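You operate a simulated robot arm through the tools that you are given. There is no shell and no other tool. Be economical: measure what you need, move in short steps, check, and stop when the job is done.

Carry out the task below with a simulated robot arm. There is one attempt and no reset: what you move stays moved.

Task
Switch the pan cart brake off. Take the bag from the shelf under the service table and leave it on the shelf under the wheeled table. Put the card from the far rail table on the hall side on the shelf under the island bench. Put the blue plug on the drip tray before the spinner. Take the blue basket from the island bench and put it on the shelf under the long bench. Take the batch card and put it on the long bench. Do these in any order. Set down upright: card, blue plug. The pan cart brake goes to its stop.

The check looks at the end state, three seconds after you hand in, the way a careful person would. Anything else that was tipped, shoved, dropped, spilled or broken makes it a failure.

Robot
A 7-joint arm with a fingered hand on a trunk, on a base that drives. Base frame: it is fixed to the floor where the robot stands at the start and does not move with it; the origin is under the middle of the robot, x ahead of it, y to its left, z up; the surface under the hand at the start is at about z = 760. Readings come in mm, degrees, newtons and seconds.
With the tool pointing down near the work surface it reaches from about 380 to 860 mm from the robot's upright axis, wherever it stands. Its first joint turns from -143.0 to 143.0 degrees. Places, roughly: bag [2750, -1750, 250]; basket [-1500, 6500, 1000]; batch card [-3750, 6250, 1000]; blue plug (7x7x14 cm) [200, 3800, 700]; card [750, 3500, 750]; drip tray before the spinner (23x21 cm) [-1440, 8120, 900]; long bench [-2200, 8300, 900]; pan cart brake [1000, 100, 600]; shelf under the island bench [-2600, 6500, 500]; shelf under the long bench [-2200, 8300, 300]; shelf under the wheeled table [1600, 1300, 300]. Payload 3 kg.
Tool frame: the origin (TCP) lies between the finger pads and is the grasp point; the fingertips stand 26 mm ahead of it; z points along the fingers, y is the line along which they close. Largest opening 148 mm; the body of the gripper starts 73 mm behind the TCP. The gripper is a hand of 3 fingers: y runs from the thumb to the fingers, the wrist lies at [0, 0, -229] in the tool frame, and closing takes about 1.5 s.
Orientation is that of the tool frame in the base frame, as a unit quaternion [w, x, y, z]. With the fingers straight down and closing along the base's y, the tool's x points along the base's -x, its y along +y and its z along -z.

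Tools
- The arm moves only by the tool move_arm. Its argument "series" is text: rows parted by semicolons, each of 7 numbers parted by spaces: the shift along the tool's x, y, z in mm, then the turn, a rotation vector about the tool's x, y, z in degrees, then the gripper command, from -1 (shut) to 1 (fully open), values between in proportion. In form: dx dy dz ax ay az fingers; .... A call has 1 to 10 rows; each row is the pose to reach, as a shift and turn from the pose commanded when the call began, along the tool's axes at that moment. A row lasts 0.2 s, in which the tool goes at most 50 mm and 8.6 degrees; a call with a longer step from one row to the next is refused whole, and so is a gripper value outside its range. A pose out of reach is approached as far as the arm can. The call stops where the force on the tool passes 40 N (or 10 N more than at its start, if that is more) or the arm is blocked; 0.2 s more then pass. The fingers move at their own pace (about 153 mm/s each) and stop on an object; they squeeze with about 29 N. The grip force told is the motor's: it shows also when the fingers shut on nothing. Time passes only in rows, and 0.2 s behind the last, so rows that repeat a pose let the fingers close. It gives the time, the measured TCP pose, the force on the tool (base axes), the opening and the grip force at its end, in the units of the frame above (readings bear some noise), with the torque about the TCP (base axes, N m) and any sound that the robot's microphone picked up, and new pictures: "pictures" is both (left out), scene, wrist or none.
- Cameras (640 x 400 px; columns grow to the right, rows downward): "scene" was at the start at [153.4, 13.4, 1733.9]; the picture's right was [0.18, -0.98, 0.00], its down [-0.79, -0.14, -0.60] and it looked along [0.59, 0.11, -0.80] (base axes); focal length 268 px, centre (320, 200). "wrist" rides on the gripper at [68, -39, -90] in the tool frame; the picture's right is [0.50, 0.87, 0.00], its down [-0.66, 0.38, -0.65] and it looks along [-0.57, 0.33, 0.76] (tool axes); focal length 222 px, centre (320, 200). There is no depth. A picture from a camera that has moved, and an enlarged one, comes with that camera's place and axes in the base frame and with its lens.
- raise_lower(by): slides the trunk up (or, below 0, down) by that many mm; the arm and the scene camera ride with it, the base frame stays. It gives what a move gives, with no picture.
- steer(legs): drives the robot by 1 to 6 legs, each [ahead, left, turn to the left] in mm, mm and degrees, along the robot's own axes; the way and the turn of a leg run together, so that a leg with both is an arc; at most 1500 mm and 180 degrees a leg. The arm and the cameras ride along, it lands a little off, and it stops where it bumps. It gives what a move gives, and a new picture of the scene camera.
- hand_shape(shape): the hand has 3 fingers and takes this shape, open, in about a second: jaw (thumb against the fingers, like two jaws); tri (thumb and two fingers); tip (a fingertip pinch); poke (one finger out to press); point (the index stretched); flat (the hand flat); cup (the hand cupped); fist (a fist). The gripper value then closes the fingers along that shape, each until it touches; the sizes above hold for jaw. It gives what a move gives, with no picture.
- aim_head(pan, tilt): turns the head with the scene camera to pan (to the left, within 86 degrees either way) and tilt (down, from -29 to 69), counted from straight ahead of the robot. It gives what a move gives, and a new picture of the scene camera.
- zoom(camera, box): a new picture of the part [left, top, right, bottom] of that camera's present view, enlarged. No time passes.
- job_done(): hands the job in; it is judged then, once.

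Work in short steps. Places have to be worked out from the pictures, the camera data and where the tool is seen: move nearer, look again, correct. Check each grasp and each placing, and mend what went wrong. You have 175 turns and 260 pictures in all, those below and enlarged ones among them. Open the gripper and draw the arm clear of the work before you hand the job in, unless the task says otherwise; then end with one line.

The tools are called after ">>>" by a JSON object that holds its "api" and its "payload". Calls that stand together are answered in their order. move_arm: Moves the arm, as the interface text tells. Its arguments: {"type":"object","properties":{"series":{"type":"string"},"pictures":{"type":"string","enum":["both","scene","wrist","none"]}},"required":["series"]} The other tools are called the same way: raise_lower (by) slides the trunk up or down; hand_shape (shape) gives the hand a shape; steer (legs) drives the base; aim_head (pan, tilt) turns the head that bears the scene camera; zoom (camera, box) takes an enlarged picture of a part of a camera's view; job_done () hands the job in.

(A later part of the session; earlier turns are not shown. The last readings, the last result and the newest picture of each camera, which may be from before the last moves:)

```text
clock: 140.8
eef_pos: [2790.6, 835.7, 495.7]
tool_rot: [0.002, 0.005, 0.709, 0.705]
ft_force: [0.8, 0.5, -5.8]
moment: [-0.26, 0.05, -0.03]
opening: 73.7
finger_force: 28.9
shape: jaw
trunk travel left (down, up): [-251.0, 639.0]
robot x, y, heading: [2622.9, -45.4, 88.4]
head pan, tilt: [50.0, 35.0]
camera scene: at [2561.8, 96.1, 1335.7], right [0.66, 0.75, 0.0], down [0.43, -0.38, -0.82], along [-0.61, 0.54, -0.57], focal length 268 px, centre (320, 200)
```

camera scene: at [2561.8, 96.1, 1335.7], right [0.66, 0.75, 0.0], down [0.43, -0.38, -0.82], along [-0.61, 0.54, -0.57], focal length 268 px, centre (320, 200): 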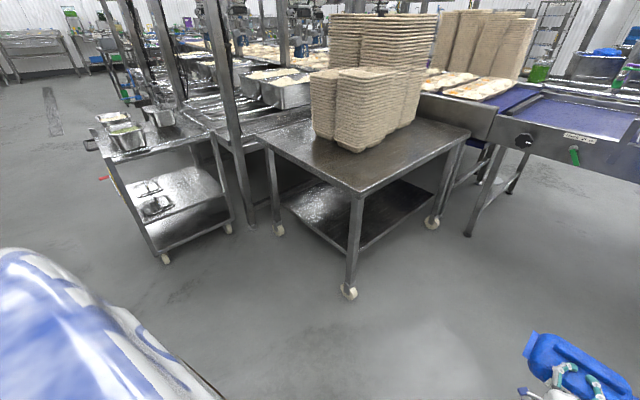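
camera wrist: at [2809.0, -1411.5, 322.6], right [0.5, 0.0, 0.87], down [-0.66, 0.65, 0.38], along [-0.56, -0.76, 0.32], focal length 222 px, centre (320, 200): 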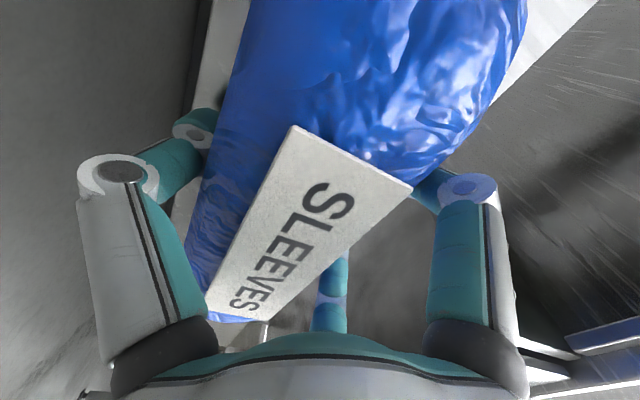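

The wheeled table spans x≈1220–1950, y≈860–1820, with an open shelf. I'll place the bag from its −y side: back off, then move left in front of it.

>>> {"api": "steer", "payload": {"legs": [[-420, 0, 1.4], [0, 1090, 0]]}}

>>> {"api": "aim_head", "payload": {"pan": 0, "tilt": 35}}

```text
clock: 148.6
eef_pos: [1660.7, 419.9, 497.4]
tool_rot: [-0.006, -0.003, 0.709, 0.706]
ft_force: [0.0, 0.7, -6.6]
moment: [-0.27, 0.05, -0.02]
opening: 73.3
finger_force: 29.7
shape: jaw
trunk travel left (down, up): [-251.0, 639.0]
robot x, y, heading: [1517.4, -461.7, 89.7]
head pan, tilt: [50.0, 35.0]
camera scene: at [1451.1, -324.4, 1335.7], right [0.64, 0.77, 0.0], down [0.44, -0.37, -0.82], along [-0.63, 0.53, -0.57], focal length 268 px, centre (320, 200)
```

scene: 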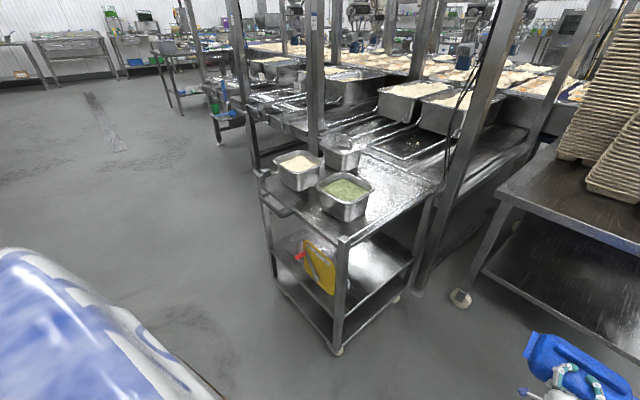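

```text
clock: 149.8
eef_pos: [1660.7, 420.9, 498.0]
tool_rot: [-0.005, -0.003, 0.709, 0.706]
ft_force: [0.1, -0.3, -5.5]
moment: [-0.24, 0.07, 0.01]
opening: 73.8
finger_force: 28.8
shape: jaw
trunk travel left (down, up): [-251.0, 639.0]
robot x, y, heading: [1518.9, -462.4, 89.7]
head pan, tilt: [0.0, 35.0]
camera scene: at [1518.5, -293.0, 1335.7], right [1.0, 0.0, 0.0], down [0.0, -0.57, -0.82], along [0.0, 0.82, -0.57], focal length 268 px, centre (320, 200)
```

scene: 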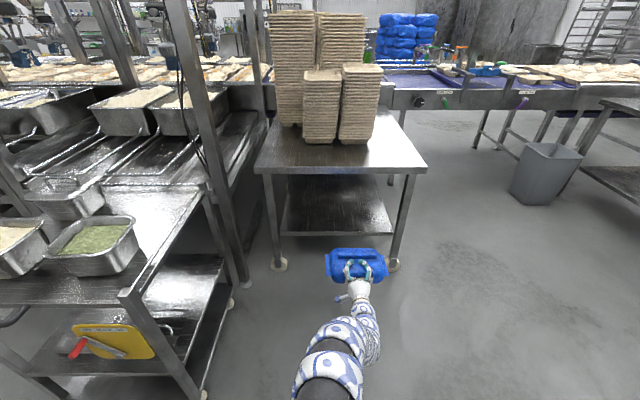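

The shelf looks empty; zoom to confirm and measure, then lower the trunk.

>>> {"api": "zoom", "payload": {"camera": "scene", "box": [250, 160, 410, 280]}}

>>> {"api": "raise_lower", "payload": {"by": -150}}

>>> {"api": "move_arm", "payload": {"series": "0 5 40 0 0 0 -1; 0 10 80 0 0 0 -1; 0 15 120 0 0 0 -1; 0 20 160 0 0 0 -1; 0 25 200 0 0 0 -1; 0 25 225 0 0 0 -1", "pictures": "scene"}}

```text
3.33 times, centred on (330, 220) of scene
camera zoom: at [1518.5, -293.0, 1335.7], right [1.0, 0.0, 0.0], down [0.0, -0.57, -0.82], along [0.0, 0.82, -0.57], focal length 892 px, centre (287, 133)
```

zoom: 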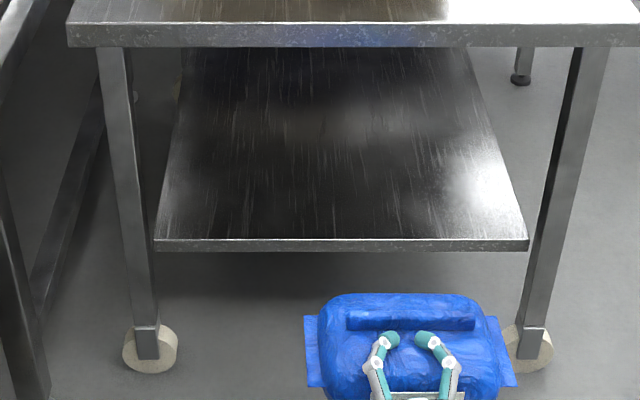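

```text
clock: 151.6
eef_pos: [1660.5, 420.1, 346.5]
tool_rot: [-0.006, -0.003, 0.709, 0.705]
ft_force: [1.1, -0.4, -5.9]
moment: [-0.25, 0.03, 0.02]
opening: 73.5
finger_force: 29.1
shape: jaw
trunk travel left (down, up): [-101.0, 789.0]
robot x, y, heading: [1515.1, -462.7, 89.8]
head pan, tilt: [0.0, 35.0]
```

```text
clock: 153.0
eef_pos: [1652.9, 621.9, 371.2]
tool_rot: [-0.007, -0.005, 0.709, 0.706]
ft_force: [-4.8, 0.0, -4.5]
moment: [-0.27, 0.1, 0.01]
opening: 72.5
finger_force: 28.2
shape: jaw
out of reach, approached as far as the arm can: row 6
trunk travel left (down, up): [-101.0, 789.0]
robot x, y, heading: [1519.3, -463.9, 90.1]
head pan, tilt: [0.0, 35.0]
camera scene: at [1517.2, -293.6, 1185.8], right [1.0, 0.0, 0.0], down [0.0, -0.57, -0.82], along [0.0, 0.82, -0.57], focal length 268 px, centre (320, 200)
```

scene: 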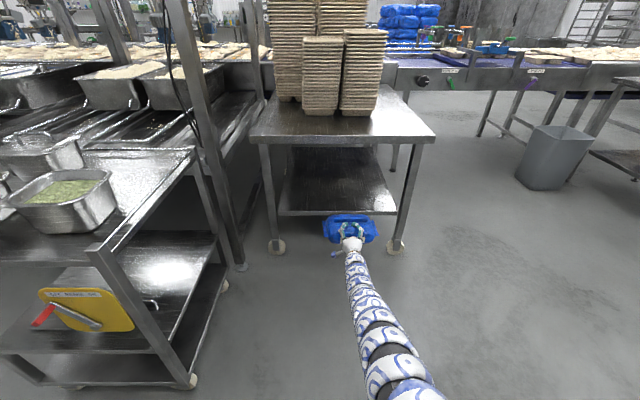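

The arm is straight and low. Zoom to measure the shelf edge again from this height.

>>> {"api": "zoom", "payload": {"camera": "scene", "box": [250, 140, 410, 260]}}

>>> {"api": "move_arm", "payload": {"series": "0 0 0 0 0 0 -1", "pictures": "wrist"}}

```text
3.33 times, centred on (330, 200) of scene
camera zoom: at [1517.2, -293.6, 1185.8], right [1.0, 0.0, 0.0], down [0.0, -0.57, -0.82], along [0.0, 0.82, -0.57], focal length 892 px, centre (287, 200)
```

zoom: 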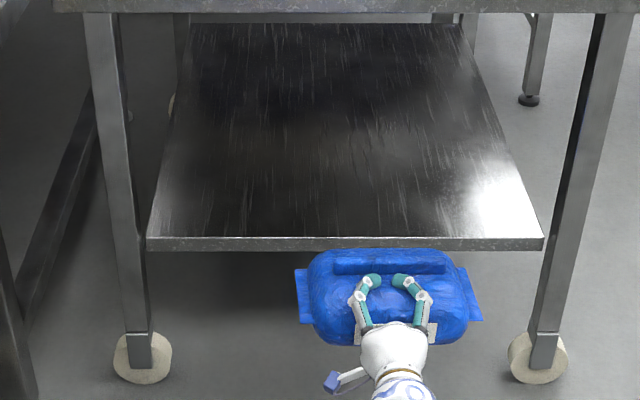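

```text
clock: 153.4
eef_pos: [1659.0, 620.7, 371.3]
tool_rot: [-0.005, -0.003, 0.709, 0.705]
ft_force: [0.8, -0.3, -6.0]
moment: [-0.23, 0.04, 0.0]
opening: 72.5
finger_force: 28.7
shape: jaw
trunk travel left (down, up): [-101.0, 789.0]
robot x, y, heading: [1518.3, -460.6, 90.0]
head pan, tilt: [0.0, 35.0]
camera wrist: at [1592.8, 529.8, 333.3], right [-0.5, 0.0, 0.87], down [0.66, -0.64, 0.38], along [0.56, 0.77, 0.32], focal length 222 px, centre (320, 200)
```

wrist: 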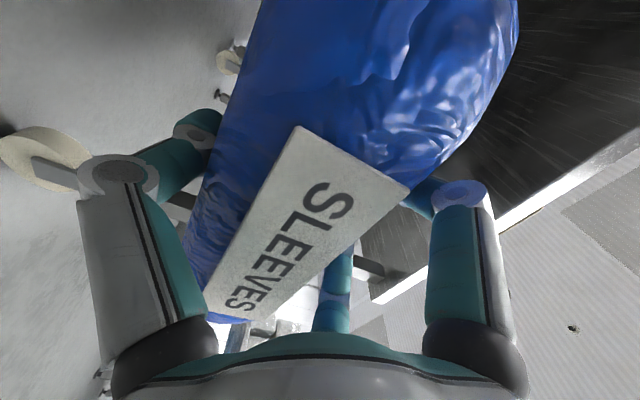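

Shelf edge is at about y=865, z=300. I raise 16 mm and advance to TCP y≈850 so that the bag's middle is inside the edge with the thumb about at the edge.

>>> {"api": "raise_lower", "payload": {"by": 18}}

>>> {"api": "steer", "payload": {"legs": [[0, 40, 0], [228, 0, 0]]}}

>>> {"api": "zoom", "payload": {"camera": "scene", "box": [270, 160, 430, 280]}}

```text
clock: 154.0
eef_pos: [1657.7, 621.3, 389.6]
tool_rot: [-0.005, -0.003, 0.709, 0.705]
ft_force: [-0.1, 0.4, -6.8]
moment: [-0.27, 0.04, 0.0]
opening: 72.9
finger_force: 29.2
shape: jaw
trunk travel left (down, up): [-119.0, 771.0]
robot x, y, heading: [1517.3, -460.8, 89.9]
head pan, tilt: [0.0, 35.0]
```

```text
clock: 156.2
eef_pos: [1621.0, 845.4, 387.9]
tool_rot: [-0.005, -0.002, 0.708, 0.706]
ft_force: [-0.1, 0.8, -6.1]
moment: [-0.25, 0.03, -0.03]
opening: 72.5
finger_force: 29.0
shape: jaw
trunk travel left (down, up): [-119.0, 771.0]
robot x, y, heading: [1481.0, -240.8, 89.8]
head pan, tilt: [0.0, 35.0]
camera scene: at [1479.6, -67.6, 1203.7], right [1.0, 0.0, 0.0], down [0.0, -0.57, -0.82], along [0.0, 0.82, -0.57], focal length 268 px, centre (320, 200)
```

scene: 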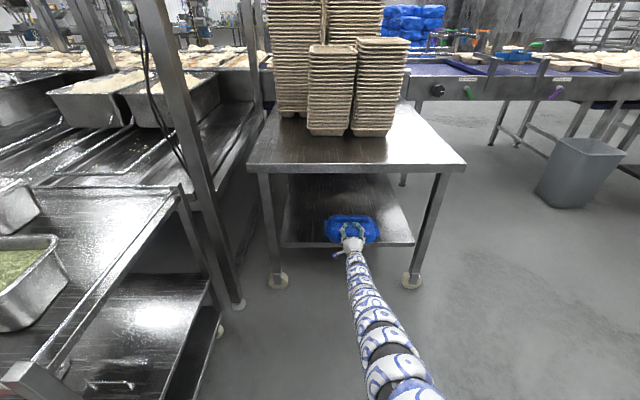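

```text
3.33 times, centred on (350, 220) of scene
camera zoom: at [1479.6, -67.6, 1203.7], right [1.0, 0.0, 0.0], down [0.0, -0.57, -0.82], along [0.0, 0.82, -0.57], focal length 892 px, centre (220, 133)
```

zoom: 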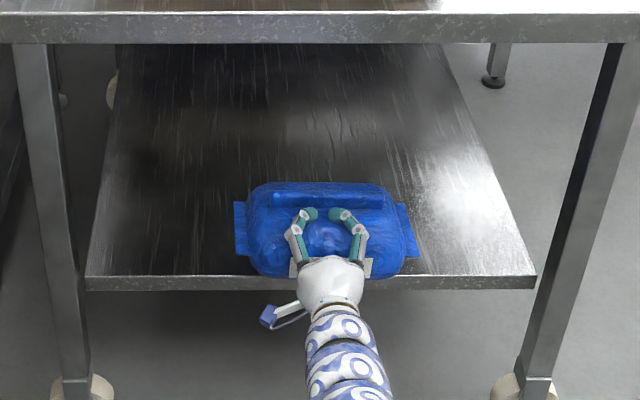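

The edge is confirmed at (y≈864, z≈300). I lower until the bag touches.

>>> {"api": "raise_lower", "payload": {"by": -16}}

>>> {"api": "raise_lower", "payload": {"by": -6}}

>>> {"api": "raise_lower", "payload": {"by": -4}}

```text
clock: 156.8
eef_pos: [1621.9, 846.9, 373.2]
tool_rot: [-0.005, -0.002, 0.709, 0.705]
ft_force: [-0.8, 0.1, -5.6]
moment: [-0.27, 0.02, -0.03]
opening: 72.8
finger_force: 28.7
shape: jaw
trunk travel left (down, up): [-103.0, 787.0]
robot x, y, heading: [1479.3, -233.9, 89.5]
head pan, tilt: [0.0, 35.0]
```

```text
clock: 157.4
eef_pos: [1621.5, 845.7, 369.6]
tool_rot: [-0.005, -0.002, 0.709, 0.706]
ft_force: [0.8, -2.0, 0.2]
moment: [-0.19, 0.06, 0.01]
opening: 72.5
finger_force: 29.1
shape: jaw
trunk travel left (down, up): [-97.0, 793.0]
robot x, y, heading: [1481.3, -239.1, 90.0]
head pan, tilt: [0.0, 35.0]
```

```text
clock: 157.9
eef_pos: [1621.5, 845.5, 365.5]
tool_rot: [-0.005, -0.002, 0.708, 0.707]
ft_force: [0.6, -5.4, 10.1]
moment: [-0.26, 0.03, 0.0]
opening: 72.4
finger_force: 28.6
shape: jaw
trunk travel left (down, up): [-93.0, 797.0]
robot x, y, heading: [1479.6, -234.1, 89.9]
head pan, tilt: [0.0, 35.0]
```

The shelf carries it (force reversed). Open the hand.

>>> {"api": "move_arm", "payload": {"series": "0 0 0 0 0 0 -0.3;0 0 0 0 0 0 0;0 0 0 0 0 0 0.3;0 0 0 0 0 0 0.6;0 0 0 0 0 0 1;0 0 0 0 0 0 1", "pictures": "scene"}}

>>> {"api": "zoom", "payload": {"camera": "scene", "box": [270, 160, 430, 280]}}

```text
clock: 159.3
eef_pos: [1621.4, 845.2, 367.7]
tool_rot: [-0.005, -0.002, 0.707, 0.707]
ft_force: [0.0, -12.3, 21.9]
moment: [-0.43, 0.05, 0.03]
opening: 145.6
finger_force: 0.0
shape: jaw
trunk travel left (down, up): [-93.0, 797.0]
robot x, y, heading: [1479.4, -237.3, 89.5]
head pan, tilt: [0.0, 35.0]
camera scene: at [1479.3, -70.3, 1178.3], right [1.0, 0.0, 0.0], down [0.0, -0.57, -0.82], along [0.0, 0.82, -0.57], focal length 268 px, centre (320, 200)
```

scene: 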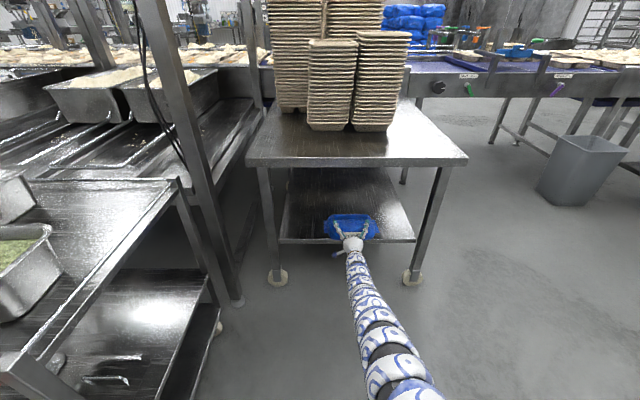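

```text
3.33 times, centred on (350, 220) of scene
camera zoom: at [1479.3, -70.3, 1178.3], right [1.0, 0.0, 0.0], down [0.0, -0.57, -0.82], along [0.0, 0.82, -0.57], focal length 892 px, centre (220, 133)
```

zoom: 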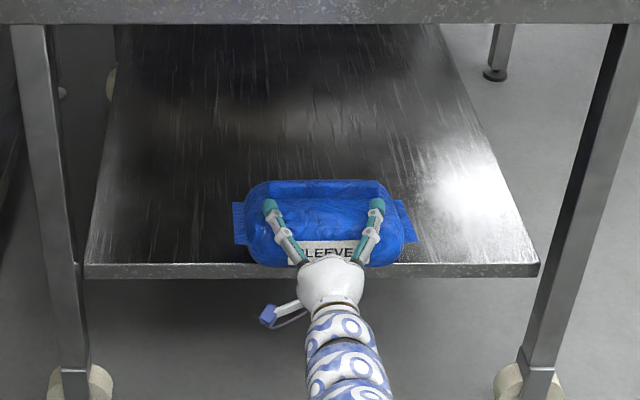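

Released. I back straight out, then close the hand for pushing the bag further in.

>>> {"api": "steer", "payload": {"legs": [[-130, 0, 0]]}}

>>> {"api": "zoom", "payload": {"camera": "scene", "box": [270, 130, 430, 250]}}

```text
clock: 160.6
eef_pos: [1621.5, 716.2, 362.9]
tool_rot: [-0.004, -0.003, 0.709, 0.705]
ft_force: [0.1, 0.1, 1.7]
moment: [0.01, -0.03, 0.0]
opening: 147.8
finger_force: 0.0
shape: jaw
trunk travel left (down, up): [-93.0, 797.0]
robot x, y, heading: [1478.9, -364.7, 89.8]
head pan, tilt: [0.0, 35.0]
camera scene: at [1479.2, -198.4, 1177.8], right [1.0, 0.0, 0.0], down [0.0, -0.57, -0.82], along [0.0, 0.82, -0.57], focal length 268 px, centre (320, 200)
```

scene: 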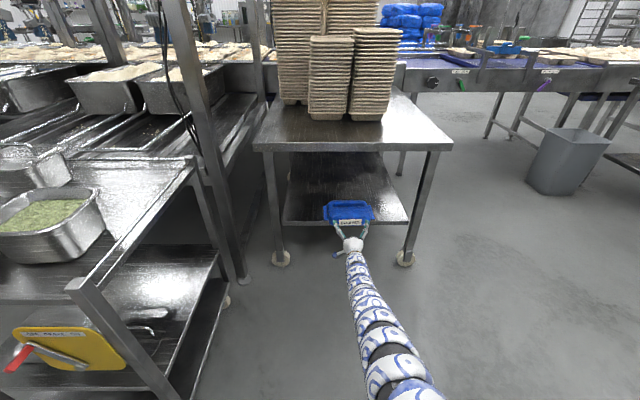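

```text
3.33 times, centred on (350, 190) of scene
camera zoom: at [1479.2, -198.4, 1177.8], right [1.0, 0.0, 0.0], down [0.0, -0.57, -0.82], along [0.0, 0.82, -0.57], focal length 892 px, centre (220, 233)
```

zoom: 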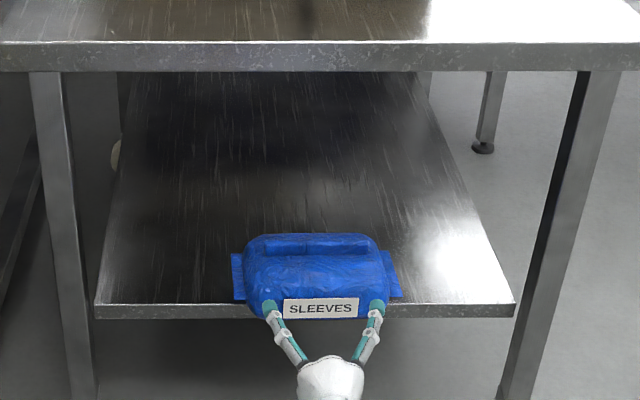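

The bag lies on the shelf, overhanging. I shut the hand, lower 25 mm and push it about 110 mm further in.

>>> {"api": "move_arm", "payload": {"series": "0 0 0 0 0 0 -1;0 0 0 0 0 0 -1;0 0 0 0 0 0 -1;0 0 0 0 0 0 -1;0 0 0 0 0 0 -1;0 0 0 0 0 0 -1;0 0 0 0 0 0 -1", "pictures": "none"}}

>>> {"api": "raise_lower", "payload": {"by": -20}}

>>> {"api": "steer", "payload": {"legs": [[80, 0, 0], [115, 0, 0]]}}

>>> {"api": "zoom", "payload": {"camera": "scene", "box": [270, 140, 430, 260]}}

```text
clock: 162.2
eef_pos: [1621.6, 714.8, 362.4]
tool_rot: [-0.005, -0.003, 0.708, 0.706]
ft_force: [1.1, 0.2, -0.2]
moment: [0.0, 0.01, -0.01]
opening: 0.0
finger_force: 28.8
shape: jaw
trunk travel left (down, up): [-93.0, 797.0]
robot x, y, heading: [1477.2, -367.4, 89.8]
head pan, tilt: [0.0, 35.0]
```

```text
clock: 162.9
eef_pos: [1621.2, 715.1, 343.5]
tool_rot: [-0.005, -0.003, 0.708, 0.706]
ft_force: [0.1, 0.0, -0.5]
moment: [0.02, 0.02, -0.02]
opening: 0.0
finger_force: 29.0
shape: jaw
trunk travel left (down, up): [-73.0, 817.0]
robot x, y, heading: [1480.4, -363.4, 89.7]
head pan, tilt: [0.0, 35.0]
```

```text
clock: 164.8
eef_pos: [1622.2, 910.7, 345.6]
tool_rot: [-0.005, -0.002, 0.708, 0.706]
ft_force: [0.4, -2.3, 12.3]
moment: [-0.7, -0.06, 0.01]
opening: 0.1
finger_force: 29.2
shape: jaw
trunk travel left (down, up): [-73.0, 817.0]
robot x, y, heading: [1479.9, -171.2, 89.7]
head pan, tilt: [0.0, 35.0]
camera scene: at [1479.5, -3.7, 1158.1], right [1.0, 0.0, 0.0], down [0.0, -0.57, -0.82], along [0.0, 0.82, -0.57], focal length 268 px, centre (320, 200)
```

scene: 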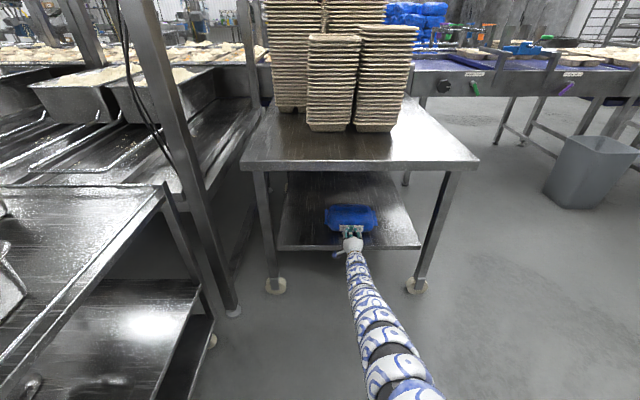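

```text
3.33 times, centred on (350, 200) of scene
camera zoom: at [1479.5, -3.7, 1158.1], right [1.0, 0.0, 0.0], down [0.0, -0.57, -0.82], along [0.0, 0.82, -0.57], focal length 892 px, centre (220, 200)
```

zoom: 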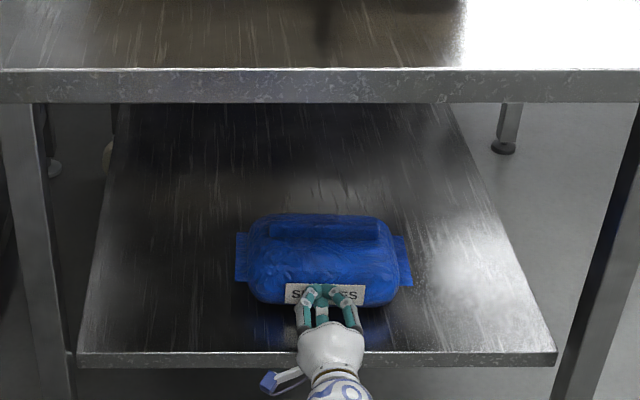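

The bag is well onto the shelf. I lift off slightly, back out, raise the trunk and look for the way to the y≈3500 area.

>>> {"api": "raise_lower", "payload": {"by": 5}}

>>> {"api": "steer", "payload": {"legs": [[-300, 0, 0]]}}

>>> {"api": "raise_lower", "payload": {"by": 400}}

>>> {"api": "raise_lower", "payload": {"by": 400}}

>>> {"api": "aim_head", "payload": {"pan": -30, "tilt": 15}}

>>> {"api": "aim_head", "payload": {"pan": 40, "tilt": 15}}

```text
clock: 165.3
eef_pos: [1622.2, 911.5, 348.6]
tool_rot: [-0.005, -0.003, 0.708, 0.706]
ft_force: [-0.5, -0.9, -0.5]
moment: [-0.01, 0.0, 0.03]
opening: 0.0
finger_force: 29.1
shape: jaw
trunk travel left (down, up): [-78.0, 812.0]
robot x, y, heading: [1477.7, -173.4, 89.9]
head pan, tilt: [0.0, 35.0]
```

```text
clock: 167.3
eef_pos: [1618.7, 615.8, 349.3]
tool_rot: [-0.005, -0.003, 0.709, 0.706]
ft_force: [0.1, 0.0, 1.1]
moment: [0.0, -0.01, 0.02]
opening: 0.2
finger_force: 29.2
shape: jaw
trunk travel left (down, up): [-78.0, 812.0]
robot x, y, heading: [1475.7, -467.5, 89.9]
head pan, tilt: [0.0, 35.0]
camera scene: at [1478.9, -298.5, 1162.8], right [1.0, 0.0, 0.0], down [0.0, -0.57, -0.82], along [0.0, 0.82, -0.57], focal length 268 px, centre (320, 200)
```

scene: 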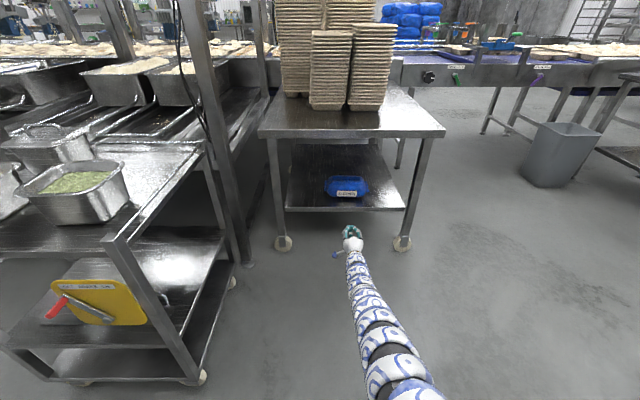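

```text
clock: 171.2
eef_pos: [1619.3, 615.9, 747.9]
tool_rot: [-0.006, -0.003, 0.708, 0.706]
ft_force: [-0.7, -0.5, 0.4]
moment: [0.0, -0.02, -0.01]
opening: 0.0
finger_force: 29.4
shape: jaw
trunk travel left (down, up): [-478.0, 412.0]
robot x, y, heading: [1476.1, -465.9, 90.1]
head pan, tilt: [0.0, 35.0]
```

```text
clock: 175.0
eef_pos: [1619.6, 616.3, 1149.4]
tool_rot: [-0.006, -0.003, 0.709, 0.706]
ft_force: [-0.3, -0.3, 0.2]
moment: [0.0, 0.01, 0.0]
opening: 0.4
finger_force: 29.1
shape: jaw
trunk travel left (down, up): [-878.0, 12.0]
robot x, y, heading: [1480.9, -468.2, 90.3]
head pan, tilt: [0.0, 35.0]
```

```text
clock: 175.9
eef_pos: [1618.5, 615.4, 1149.7]
tool_rot: [-0.005, -0.003, 0.708, 0.706]
ft_force: [-0.4, -0.4, -1.0]
moment: [0.02, 0.03, 0.03]
opening: 0.0
finger_force: 28.6
shape: jaw
trunk travel left (down, up): [-878.0, 12.0]
robot x, y, heading: [1477.4, -464.7, 89.8]
head pan, tilt: [-30.0, 15.0]
camera scene: at [1525.5, -305.6, 1994.7], right [0.87, -0.5, 0.0], down [-0.13, -0.22, -0.97], along [0.48, 0.84, -0.26], focal length 268 px, centre (320, 200)
```

scene: 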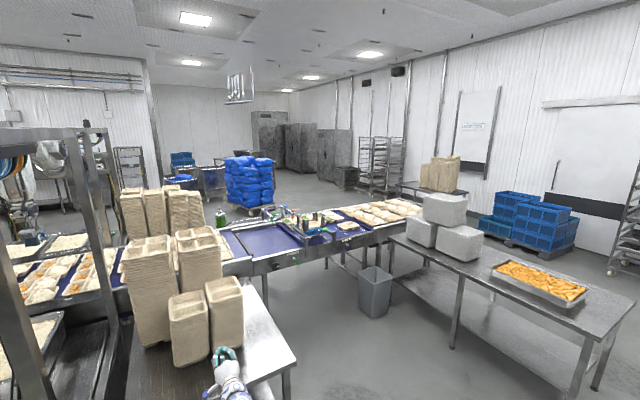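

```text
clock: 177.3
eef_pos: [1619.2, 615.9, 1150.1]
tool_rot: [-0.005, -0.004, 0.709, 0.705]
ft_force: [0.2, -1.4, -0.5]
moment: [0.0, 0.0, -0.01]
opening: 0.0
finger_force: 29.3
shape: jaw
trunk travel left (down, up): [-878.0, 12.0]
robot x, y, heading: [1481.7, -465.5, 89.8]
head pan, tilt: [40.0, 15.0]
camera scene: at [1418.9, -314.9, 1994.8], right [0.77, 0.64, 0.0], down [0.17, -0.2, -0.97], along [-0.62, 0.74, -0.26], focal length 268 px, centre (320, 200)
```

scene: 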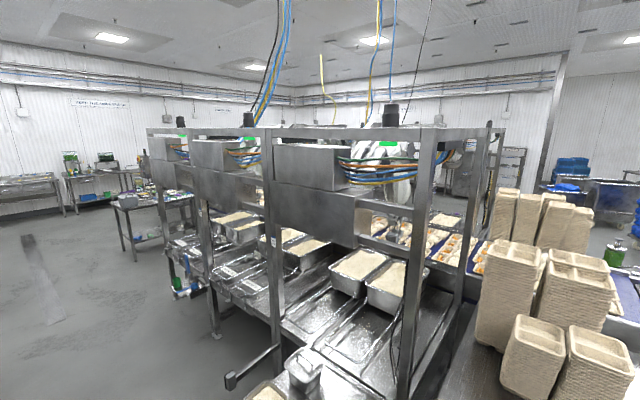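

The line of machines blocks the direct way; the open route is around the west end (x≈−1900). First I bring the arm to a compact tool-down posture at normal trunk height.

>>> {"api": "raise_lower", "payload": {"by": -200}}

>>> {"api": "move_arm", "payload": {"series": "0 -5 -45 8.5 0 0 -1; 0 -10 -90 17 0 0 -1; 0 -15 -135 25.5 0 0 -1; 0 -20 -180 34 0 0 -1; 0 -25 -225 42.5 0 0 -1; 0 -30 -270 51 0 0 -1; 0 -40 -315 59.5 0 0 -1; 0 -50 -360 68 0 0 -1; 0 -60 -405 76.5 0 0 -1; 0 -70 -450 85 0 0 -1", "pictures": "none"}}

>>> {"api": "aim_head", "payload": {"pan": 0, "tilt": 45}}

```text
clock: 179.5
eef_pos: [1617.7, 616.6, 949.7]
tool_rot: [-0.005, -0.003, 0.708, 0.706]
ft_force: [-0.1, -0.4, -0.4]
moment: [0.01, -0.01, 0.01]
opening: 0.0
finger_force: 29.5
shape: jaw
trunk travel left (down, up): [-678.0, 212.0]
robot x, y, heading: [1476.5, -466.7, 90.2]
head pan, tilt: [40.0, 15.0]
```

```text
clock: 181.7
eef_pos: [1624.6, 164.8, 881.7]
tool_rot: [-0.001, -0.007, 0.999, 0.041]
ft_force: [-0.2, -1.0, -0.2]
moment: [0.0, 0.0, 0.02]
opening: 0.0
finger_force: 28.4
shape: jaw
trunk travel left (down, up): [-678.0, 212.0]
robot x, y, heading: [1479.6, -471.0, 89.9]
head pan, tilt: [40.0, 15.0]
```

```text
clock: 182.8
eef_pos: [1623.3, 166.0, 880.5]
tool_rot: [-0.002, -0.006, 0.999, 0.043]
ft_force: [0.1, -0.6, -0.2]
moment: [-0.01, -0.02, 0.0]
opening: 0.0
finger_force: 29.5
shape: jaw
trunk travel left (down, up): [-678.0, 212.0]
robot x, y, heading: [1481.8, -468.1, 89.8]
head pan, tilt: [0.0, 45.0]
camera scene: at [1478.8, -305.3, 1748.0], right [1.0, 0.0, 0.0], down [0.0, -0.71, -0.71], along [0.0, 0.71, -0.71], focal length 268 px, centre (320, 200)
```

scene: 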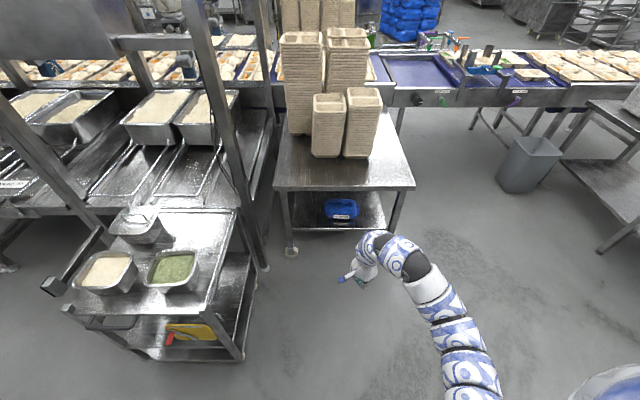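

Compact now. I back off 100, turn to face west and drive along y≈−570.

>>> {"api": "steer", "payload": {"legs": [[-100, 0, 0], [0, 0, 90], [1500, 0, 0], [700, 0, 0]]}}

>>> {"api": "aim_head", "payload": {"pan": -25, "tilt": 20}}

```text
clock: 198.3
eef_pos: [-1362.4, -417.0, 879.8]
tool_rot: [0.032, 0.709, -0.704, -0.029]
ft_force: [0.5, -0.2, -0.6]
moment: [0.01, 0.01, -0.03]
opening: 0.0
finger_force: 28.9
shape: jaw
trunk travel left (down, up): [-678.0, 212.0]
robot x, y, heading: [-730.5, -563.0, 179.4]
head pan, tilt: [0.0, 45.0]
camera scene: at [-891.9, -565.6, 1747.9], right [0.01, 1.0, 0.0], down [0.71, -0.01, -0.71], along [-0.71, 0.01, -0.71], focal length 268 px, centre (320, 200)
```

scene: 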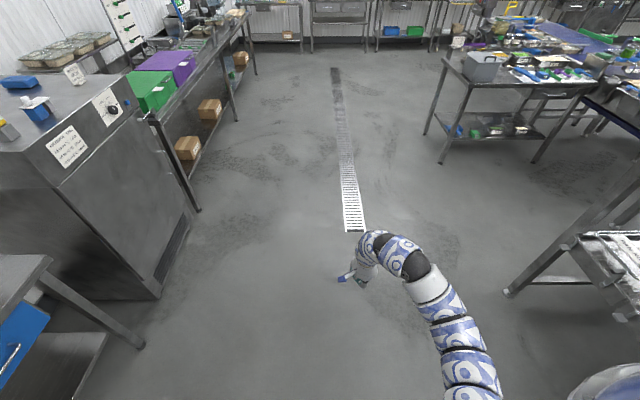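

```text
clock: 199.2
eef_pos: [-1362.0, -417.1, 880.8]
tool_rot: [0.032, 0.708, -0.705, -0.029]
ft_force: [-1.1, 0.0, -0.4]
moment: [-0.03, 0.02, -0.02]
opening: 0.1
finger_force: 29.3
shape: jaw
trunk travel left (down, up): [-678.0, 212.0]
robot x, y, heading: [-732.7, -567.7, 179.7]
head pan, tilt: [-25.0, 20.0]
camera scene: at [-894.2, -526.3, 1786.6], right [0.43, 0.9, 0.0], down [0.31, -0.15, -0.94], along [-0.85, 0.4, -0.34], focal length 268 px, centre (320, 200)
```

scene: 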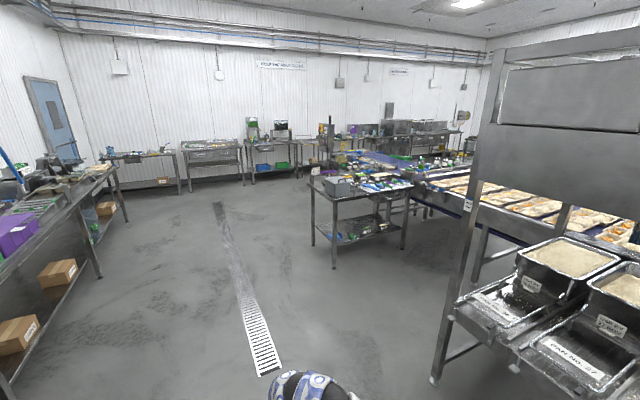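

A tool table stands at x≈−3250, y 760–1790, with the conveyor behind. I go on west to x≈−4300 and look north.

>>> {"api": "steer", "payload": {"legs": [[1500, 0, 0], [1500, 0, 0], [600, 0, -90]]}}

>>> {"api": "aim_head", "payload": {"pan": 0, "tilt": 20}}

>>> {"api": "aim_head", "payload": {"pan": -50, "tilt": 20}}

```text
clock: 217.5
eef_pos: [-3982.1, 418.6, 880.5]
tool_rot: [-0.003, -0.012, 0.999, 0.041]
ft_force: [-0.4, 0.5, 0.6]
moment: [0.01, 0.0, -0.02]
opening: 0.0
finger_force: 29.1
shape: jaw
trunk travel left (down, up): [-678.0, 212.0]
robot x, y, heading: [-4120.5, -215.6, 90.6]
head pan, tilt: [-25.0, 20.0]
cut short: leg 3
camera scene: at [-4083.7, -50.8, 1786.6], right [0.91, -0.41, 0.0], down [-0.14, -0.31, -0.94], along [0.39, 0.86, -0.34], focal length 268 px, centre (320, 200)
```

scene: 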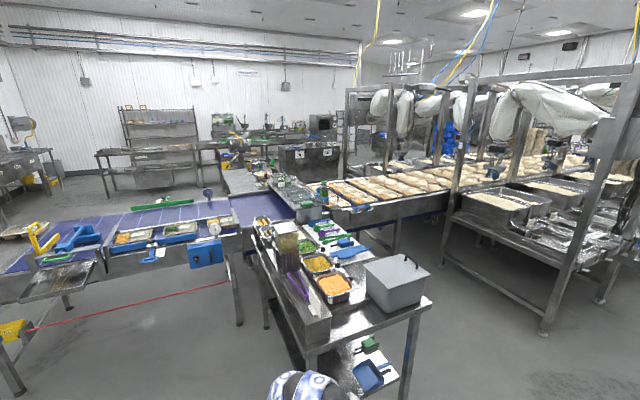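

```text
clock: 218.3
eef_pos: [-3983.3, 417.9, 881.0]
tool_rot: [-0.002, -0.011, 0.999, 0.042]
ft_force: [-0.6, -0.1, -0.4]
moment: [-0.02, 0.0, 0.0]
opening: 0.0
finger_force: 29.1
shape: jaw
trunk travel left (down, up): [-678.0, 212.0]
robot x, y, heading: [-4123.3, -216.8, 90.5]
head pan, tilt: [0.0, 20.0]
camera scene: at [-4123.2, -42.7, 1786.7], right [1.0, 0.01, 0.0], down [0.0, -0.34, -0.94], along [-0.01, 0.94, -0.34], focal length 268 px, centre (320, 200)
```

scene: 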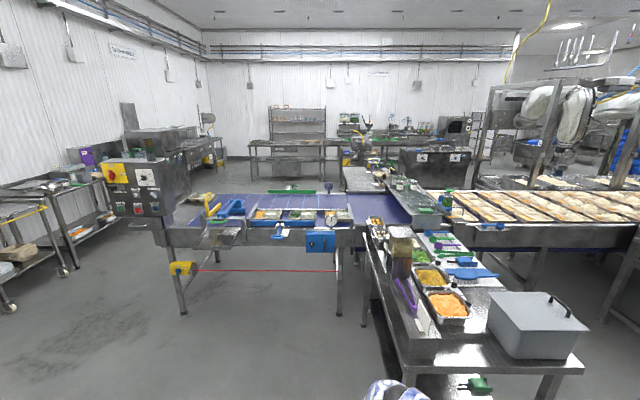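

```text
clock: 219.5
eef_pos: [-3983.9, 417.5, 880.7]
tool_rot: [-0.002, -0.011, 0.999, 0.042]
ft_force: [-0.5, 0.3, -0.3]
moment: [-0.01, -0.03, -0.01]
opening: 0.0
finger_force: 29.2
shape: jaw
trunk travel left (down, up): [-678.0, 212.0]
robot x, y, heading: [-4121.4, -215.4, 90.8]
head pan, tilt: [-50.0, 20.0]
camera scene: at [-4051.7, -75.2, 1786.7], right [0.65, -0.76, 0.0], down [-0.26, -0.22, -0.94], along [0.71, 0.61, -0.34], focal length 268 px, centre (320, 200)
```

scene: 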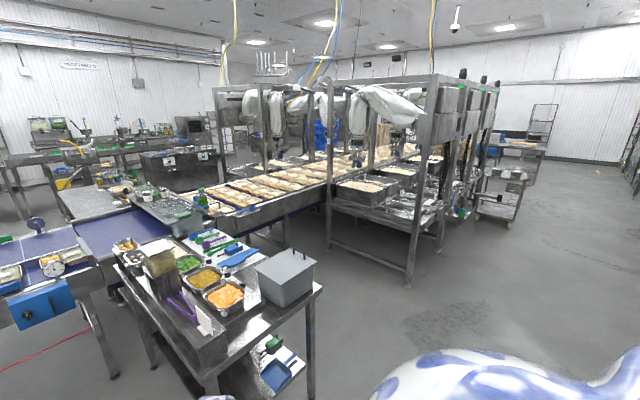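

The way north is past the west end of the conveyor (its leg at x≈−5400), between it and wall tables (x≈−7000). I move left to x≈−6150 and look.

>>> {"api": "steer", "payload": {"legs": [[0, 1100, 0], [0, 950, 0]]}}

>>> {"api": "aim_head", "payload": {"pan": 0, "tilt": 30}}

```text
clock: 229.7
eef_pos: [-6035.7, 390.8, 880.7]
tool_rot: [-0.002, -0.016, 0.999, 0.042]
ft_force: [0.5, -0.2, 0.2]
moment: [0.0, 0.01, 0.01]
opening: 0.1
finger_force: 29.0
shape: jaw
trunk travel left (down, up): [-678.0, 212.0]
robot x, y, heading: [-6169.1, -246.8, 91.0]
head pan, tilt: [-50.0, 20.0]
camera scene: at [-6101.1, -102.9, 1786.7], right [0.66, -0.75, 0.0], down [-0.26, -0.22, -0.94], along [0.71, 0.62, -0.34], focal length 268 px, centre (320, 200)
```

scene: 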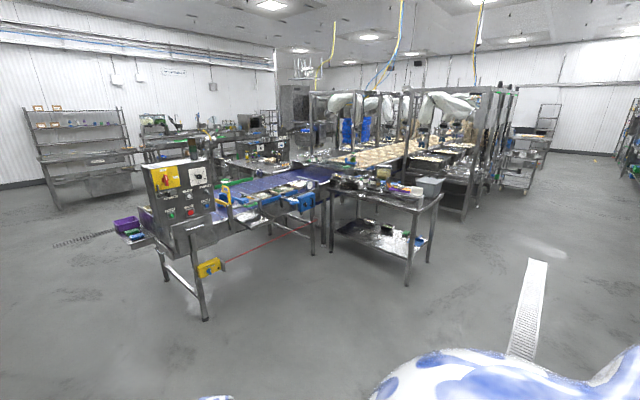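

```text
clock: 230.9
eef_pos: [-6036.0, 390.9, 881.5]
tool_rot: [-0.002, -0.016, 0.999, 0.042]
ft_force: [0.3, -1.0, 0.1]
moment: [0.01, 0.02, -0.01]
opening: 0.0
finger_force: 28.3
shape: jaw
trunk travel left (down, up): [-678.0, 212.0]
robot x, y, heading: [-6171.9, -245.9, 90.8]
head pan, tilt: [0.0, 30.0]
camera scene: at [-6172.6, -73.6, 1770.6], right [1.0, 0.02, 0.0], down [0.01, -0.5, -0.87], along [-0.02, 0.87, -0.5], focal length 268 px, centre (320, 200)
```

scene: 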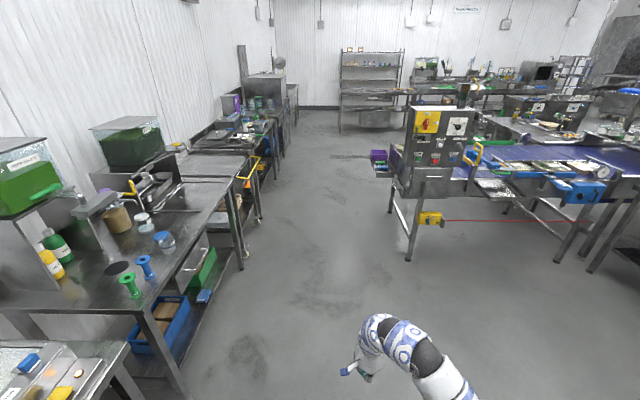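

A 1.4 m wide passage runs at x≈−6170. I drive north through it to y≈3300.

>>> {"api": "steer", "payload": {"legs": [[1500, 0, -0.8], [1500, 0, 0], [600, 0, 0]]}}

>>> {"api": "aim_head", "payload": {"pan": -60, "tilt": 20}}

```text
clock: 248.3
eef_pos: [-6021.2, 3984.5, 880.8]
tool_rot: [-0.002, -0.004, 0.999, 0.043]
ft_force: [0.2, 0.9, -1.5]
moment: [0.02, -0.01, 0.01]
opening: 0.0
finger_force: 28.9
shape: jaw
trunk travel left (down, up): [-678.0, 212.0]
robot x, y, heading: [-6169.5, 3352.9, 89.6]
head pan, tilt: [0.0, 30.0]
camera scene: at [-6169.6, 3523.7, 1770.5], right [1.0, -0.01, 0.0], down [0.0, -0.5, -0.87], along [0.0, 0.87, -0.5], focal length 268 px, centre (320, 200)
```

scene: 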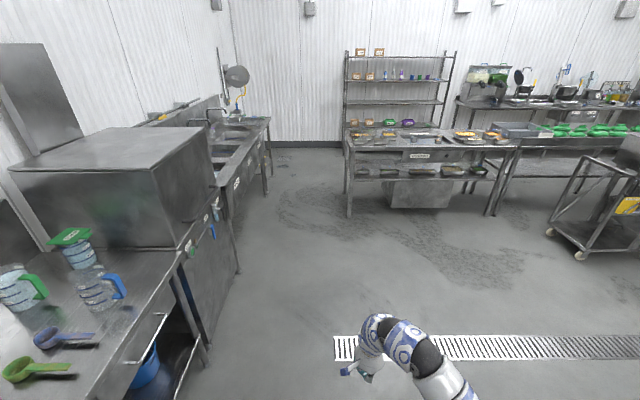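

```text
clock: 249.6
eef_pos: [-6022.6, 3984.0, 881.7]
tool_rot: [-0.002, -0.004, 0.999, 0.042]
ft_force: [-0.5, 0.2, -0.1]
moment: [0.01, 0.02, -0.02]
opening: 0.0
finger_force: 29.3
shape: jaw
trunk travel left (down, up): [-678.0, 212.0]
robot x, y, heading: [-6170.4, 3352.8, 89.9]
head pan, tilt: [-60.0, 20.0]
camera scene: at [-6089.3, 3479.0, 1786.6], right [0.5, -0.87, 0.0], down [-0.3, -0.17, -0.94], along [0.82, 0.47, -0.34], focal length 268 px, centre (320, 200)
```

scene: 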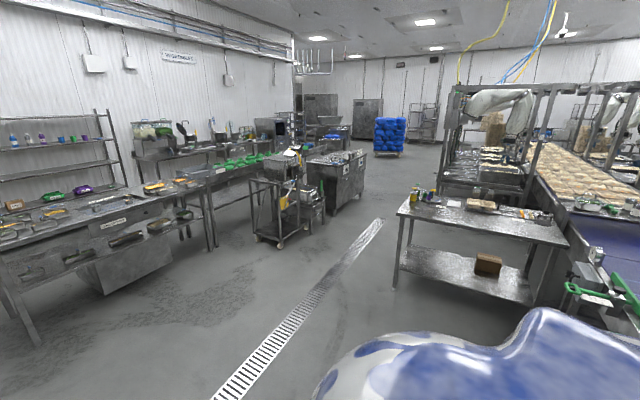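

I see the corridor eastward between the side table (y≤3950) and the bins (y≥5300). I go to y≈4600, turn east and drive on.

>>> {"api": "steer", "payload": {"legs": [[1250, 0, 0], [0, 0, -90], [1500, 0, 0], [1500, 0, 0], [1200, 0, 0]]}}

>>> {"api": "aim_head", "payload": {"pan": -35, "tilt": 25}}

>>> {"api": "aim_head", "payload": {"pan": 50, "tilt": 25}}

```text
clock: 279.4
eef_pos: [-1331.2, 4411.1, 881.1]
tool_rot: [0.028, 0.707, 0.706, 0.031]
ft_force: [-0.1, -0.1, -0.6]
moment: [-0.02, -0.03, 0.0]
opening: 0.1
finger_force: 29.0
shape: jaw
trunk travel left (down, up): [-678.0, 212.0]
robot x, y, heading: [-1965.2, 4566.7, -0.8]
head pan, tilt: [-60.0, 20.0]
camera scene: at [-1834.8, 4482.9, 1786.6], right [-0.87, -0.49, 0.0], down [-0.17, 0.3, -0.94], along [0.46, -0.82, -0.34], focal length 268 px, centre (320, 200)
```

scene: 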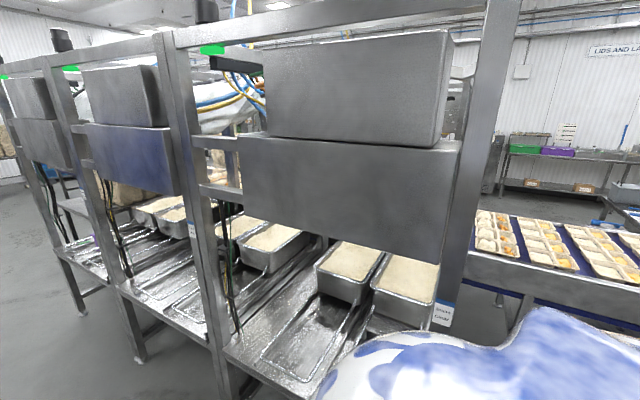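

```text
clock: 280.3
eef_pos: [-1330.0, 4411.0, 880.4]
tool_rot: [0.029, 0.707, 0.706, 0.032]
ft_force: [-0.4, -0.8, 0.1]
moment: [0.01, -0.01, 0.0]
opening: 0.0
finger_force: 29.3
shape: jaw
trunk travel left (down, up): [-678.0, 212.0]
robot x, y, heading: [-1961.2, 4561.0, -0.9]
head pan, tilt: [-35.0, 25.0]
camera scene: at [-1805.9, 4510.2, 1778.6], right [-0.59, -0.81, 0.0], down [-0.34, 0.25, -0.91], along [0.73, -0.53, -0.42], focal length 268 px, centre (320, 200)
```

scene: 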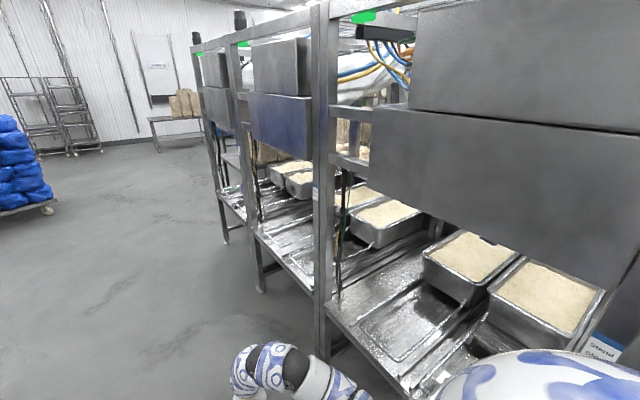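

```text
clock: 281.9
eef_pos: [-1330.8, 4410.1, 880.6]
tool_rot: [0.029, 0.707, 0.706, 0.032]
ft_force: [-0.5, -0.4, -0.5]
moment: [-0.02, 0.01, 0.02]
opening: 0.1
finger_force: 28.9
shape: jaw
trunk travel left (down, up): [-678.0, 212.0]
robot x, y, heading: [-1959.2, 4565.2, -0.7]
head pan, tilt: [50.0, 25.0]
camera scene: at [-1820.2, 4633.9, 1778.6], right [0.76, -0.65, 0.0], down [-0.28, -0.32, -0.91], along [0.59, 0.69, -0.42], focal length 268 px, centre (320, 200)
```

scene: 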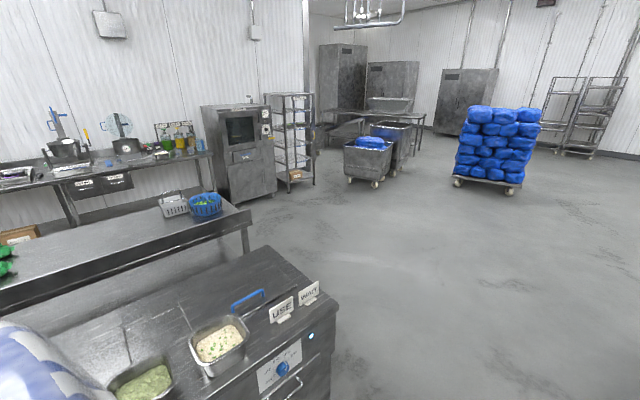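

The blue basket shows on the island bench at about (−1350, 6400). The rail tables are to the right; I drive east 2000 mm and look at the far ones.

>>> {"api": "steer", "payload": {"legs": [[1500, 0, 0.8], [700, 0, 0]]}}

>>> {"api": "aim_head", "payload": {"pan": -60, "tilt": 35}}

```text
clock: 292.7
eef_pos: [846.0, 4383.3, 880.3]
tool_rot: [0.028, 0.705, 0.707, 0.031]
ft_force: [0.0, 0.6, -0.1]
moment: [-0.01, -0.02, -0.01]
opening: 0.1
finger_force: 28.8
shape: jaw
trunk travel left (down, up): [-678.0, 212.0]
robot x, y, heading: [214.9, 4539.9, -0.5]
head pan, tilt: [50.0, 25.0]
camera scene: at [357.6, 4606.0, 1778.5], right [0.76, -0.65, 0.0], down [-0.28, -0.32, -0.91], along [0.59, 0.69, -0.42], focal length 268 px, centre (320, 200)
```

scene: 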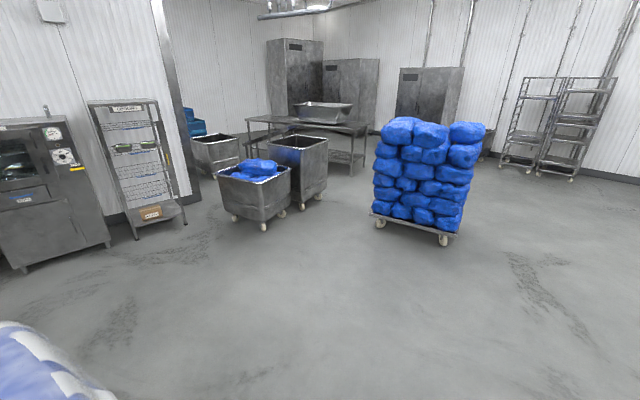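

```text
clock: 294.6
eef_pos: [848.6, 4384.8, 881.9]
tool_rot: [0.029, 0.706, 0.707, 0.031]
ft_force: [0.0, 0.1, -0.3]
moment: [0.03, -0.03, 0.01]
opening: 0.0
finger_force: 29.1
shape: jaw
trunk travel left (down, up): [-678.0, 212.0]
robot x, y, heading: [213.2, 4537.4, -0.6]
head pan, tilt: [-60.0, 35.0]
camera scene: at [340.2, 4459.4, 1762.8], right [-0.87, -0.49, 0.0], down [-0.28, 0.5, -0.82], along [0.4, -0.71, -0.57], focal length 268 px, centre (320, 200)
```

scene: 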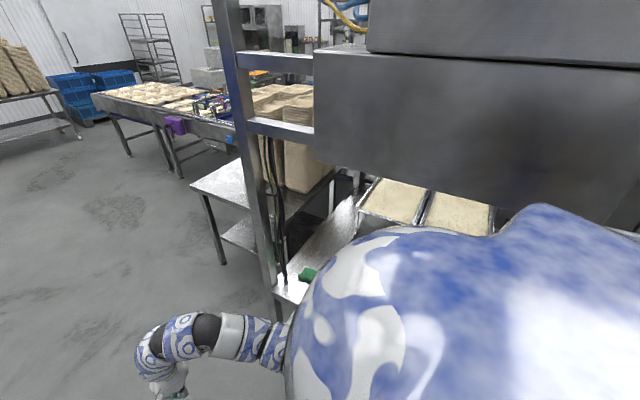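

I need to face the rail table: move left (north) 500 and turn right 90°.

>>> {"api": "steer", "payload": {"legs": [[150, 500, 0], [0, 0, -90]]}}

>>> {"api": "aim_head", "payload": {"pan": 0, "tilt": 35}}

```text
clock: 301.4
eef_pos: [216.5, 4404.1, 881.6]
tool_rot: [0.042, 0.999, -0.003, 0.002]
ft_force: [-0.2, -0.2, 0.0]
moment: [0.02, 0.0, -0.02]
opening: 0.1
finger_force: 29.1
shape: jaw
trunk travel left (down, up): [-678.0, 212.0]
robot x, y, heading: [377.0, 5034.9, -91.3]
head pan, tilt: [-60.0, 35.0]
camera scene: at [296.1, 4911.4, 1762.8], right [-0.48, 0.88, 0.0], down [0.5, 0.28, -0.82], along [-0.72, -0.4, -0.57], focal length 268 px, centre (320, 200)
```

scene: 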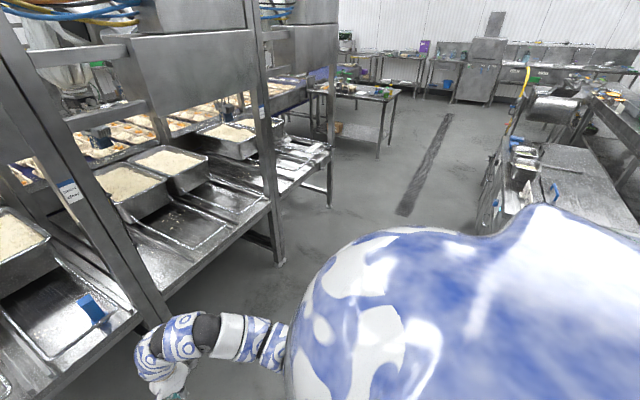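

```text
clock: 302.7
eef_pos: [216.9, 4403.6, 880.6]
tool_rot: [0.041, 0.999, -0.003, 0.002]
ft_force: [0.2, -0.2, 0.8]
moment: [-0.02, -0.05, -0.02]
opening: 0.0
finger_force: 28.9
shape: jaw
trunk travel left (down, up): [-678.0, 212.0]
robot x, y, heading: [375.8, 5037.1, -91.2]
head pan, tilt: [0.0, 35.0]
camera scene: at [371.5, 4865.8, 1762.8], right [-1.0, 0.02, 0.0], down [0.01, 0.57, -0.82], along [-0.02, -0.82, -0.57], focal length 268 px, centre (320, 200)
```

scene: 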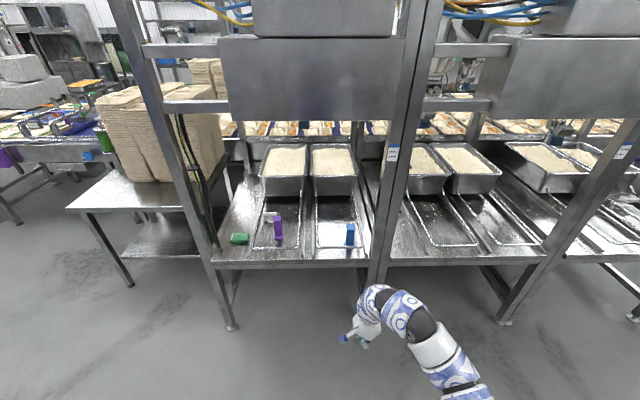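

I see the rail table with a blue plug, a purple and a green piece. Zoom.

>>> {"api": "zoom", "payload": {"camera": "scene", "box": [210, 140, 390, 270]}}

>>> {"api": "zoom", "payload": {"camera": "scene", "box": [225, 195, 305, 255]}}

```text
3.08 times, centred on (300, 205) of scene
camera zoom: at [371.5, 4865.8, 1762.8], right [-1.0, 0.02, 0.0], down [0.01, 0.57, -0.82], along [-0.02, -0.82, -0.57], focal length 823 px, centre (382, 185)
```

zoom: 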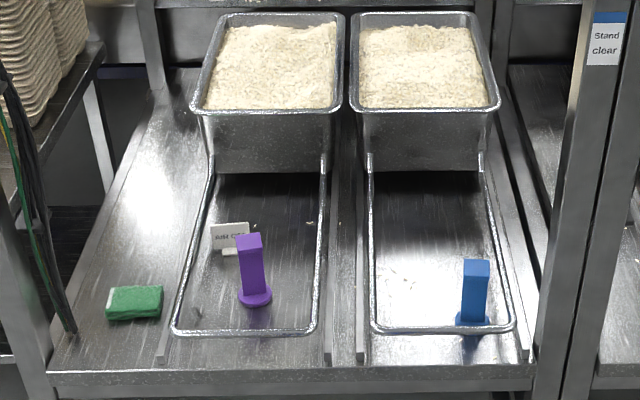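

```text
6.67 times, centred on (265, 225) of scene
camera zoom: at [371.5, 4865.8, 1762.8], right [-1.0, 0.02, 0.0], down [0.01, 0.57, -0.82], along [-0.02, -0.82, -0.57], focal length 1784 px, centre (687, 33)
```

zoom: 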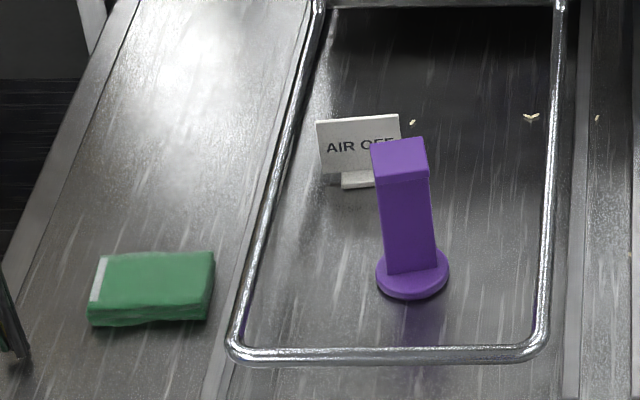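

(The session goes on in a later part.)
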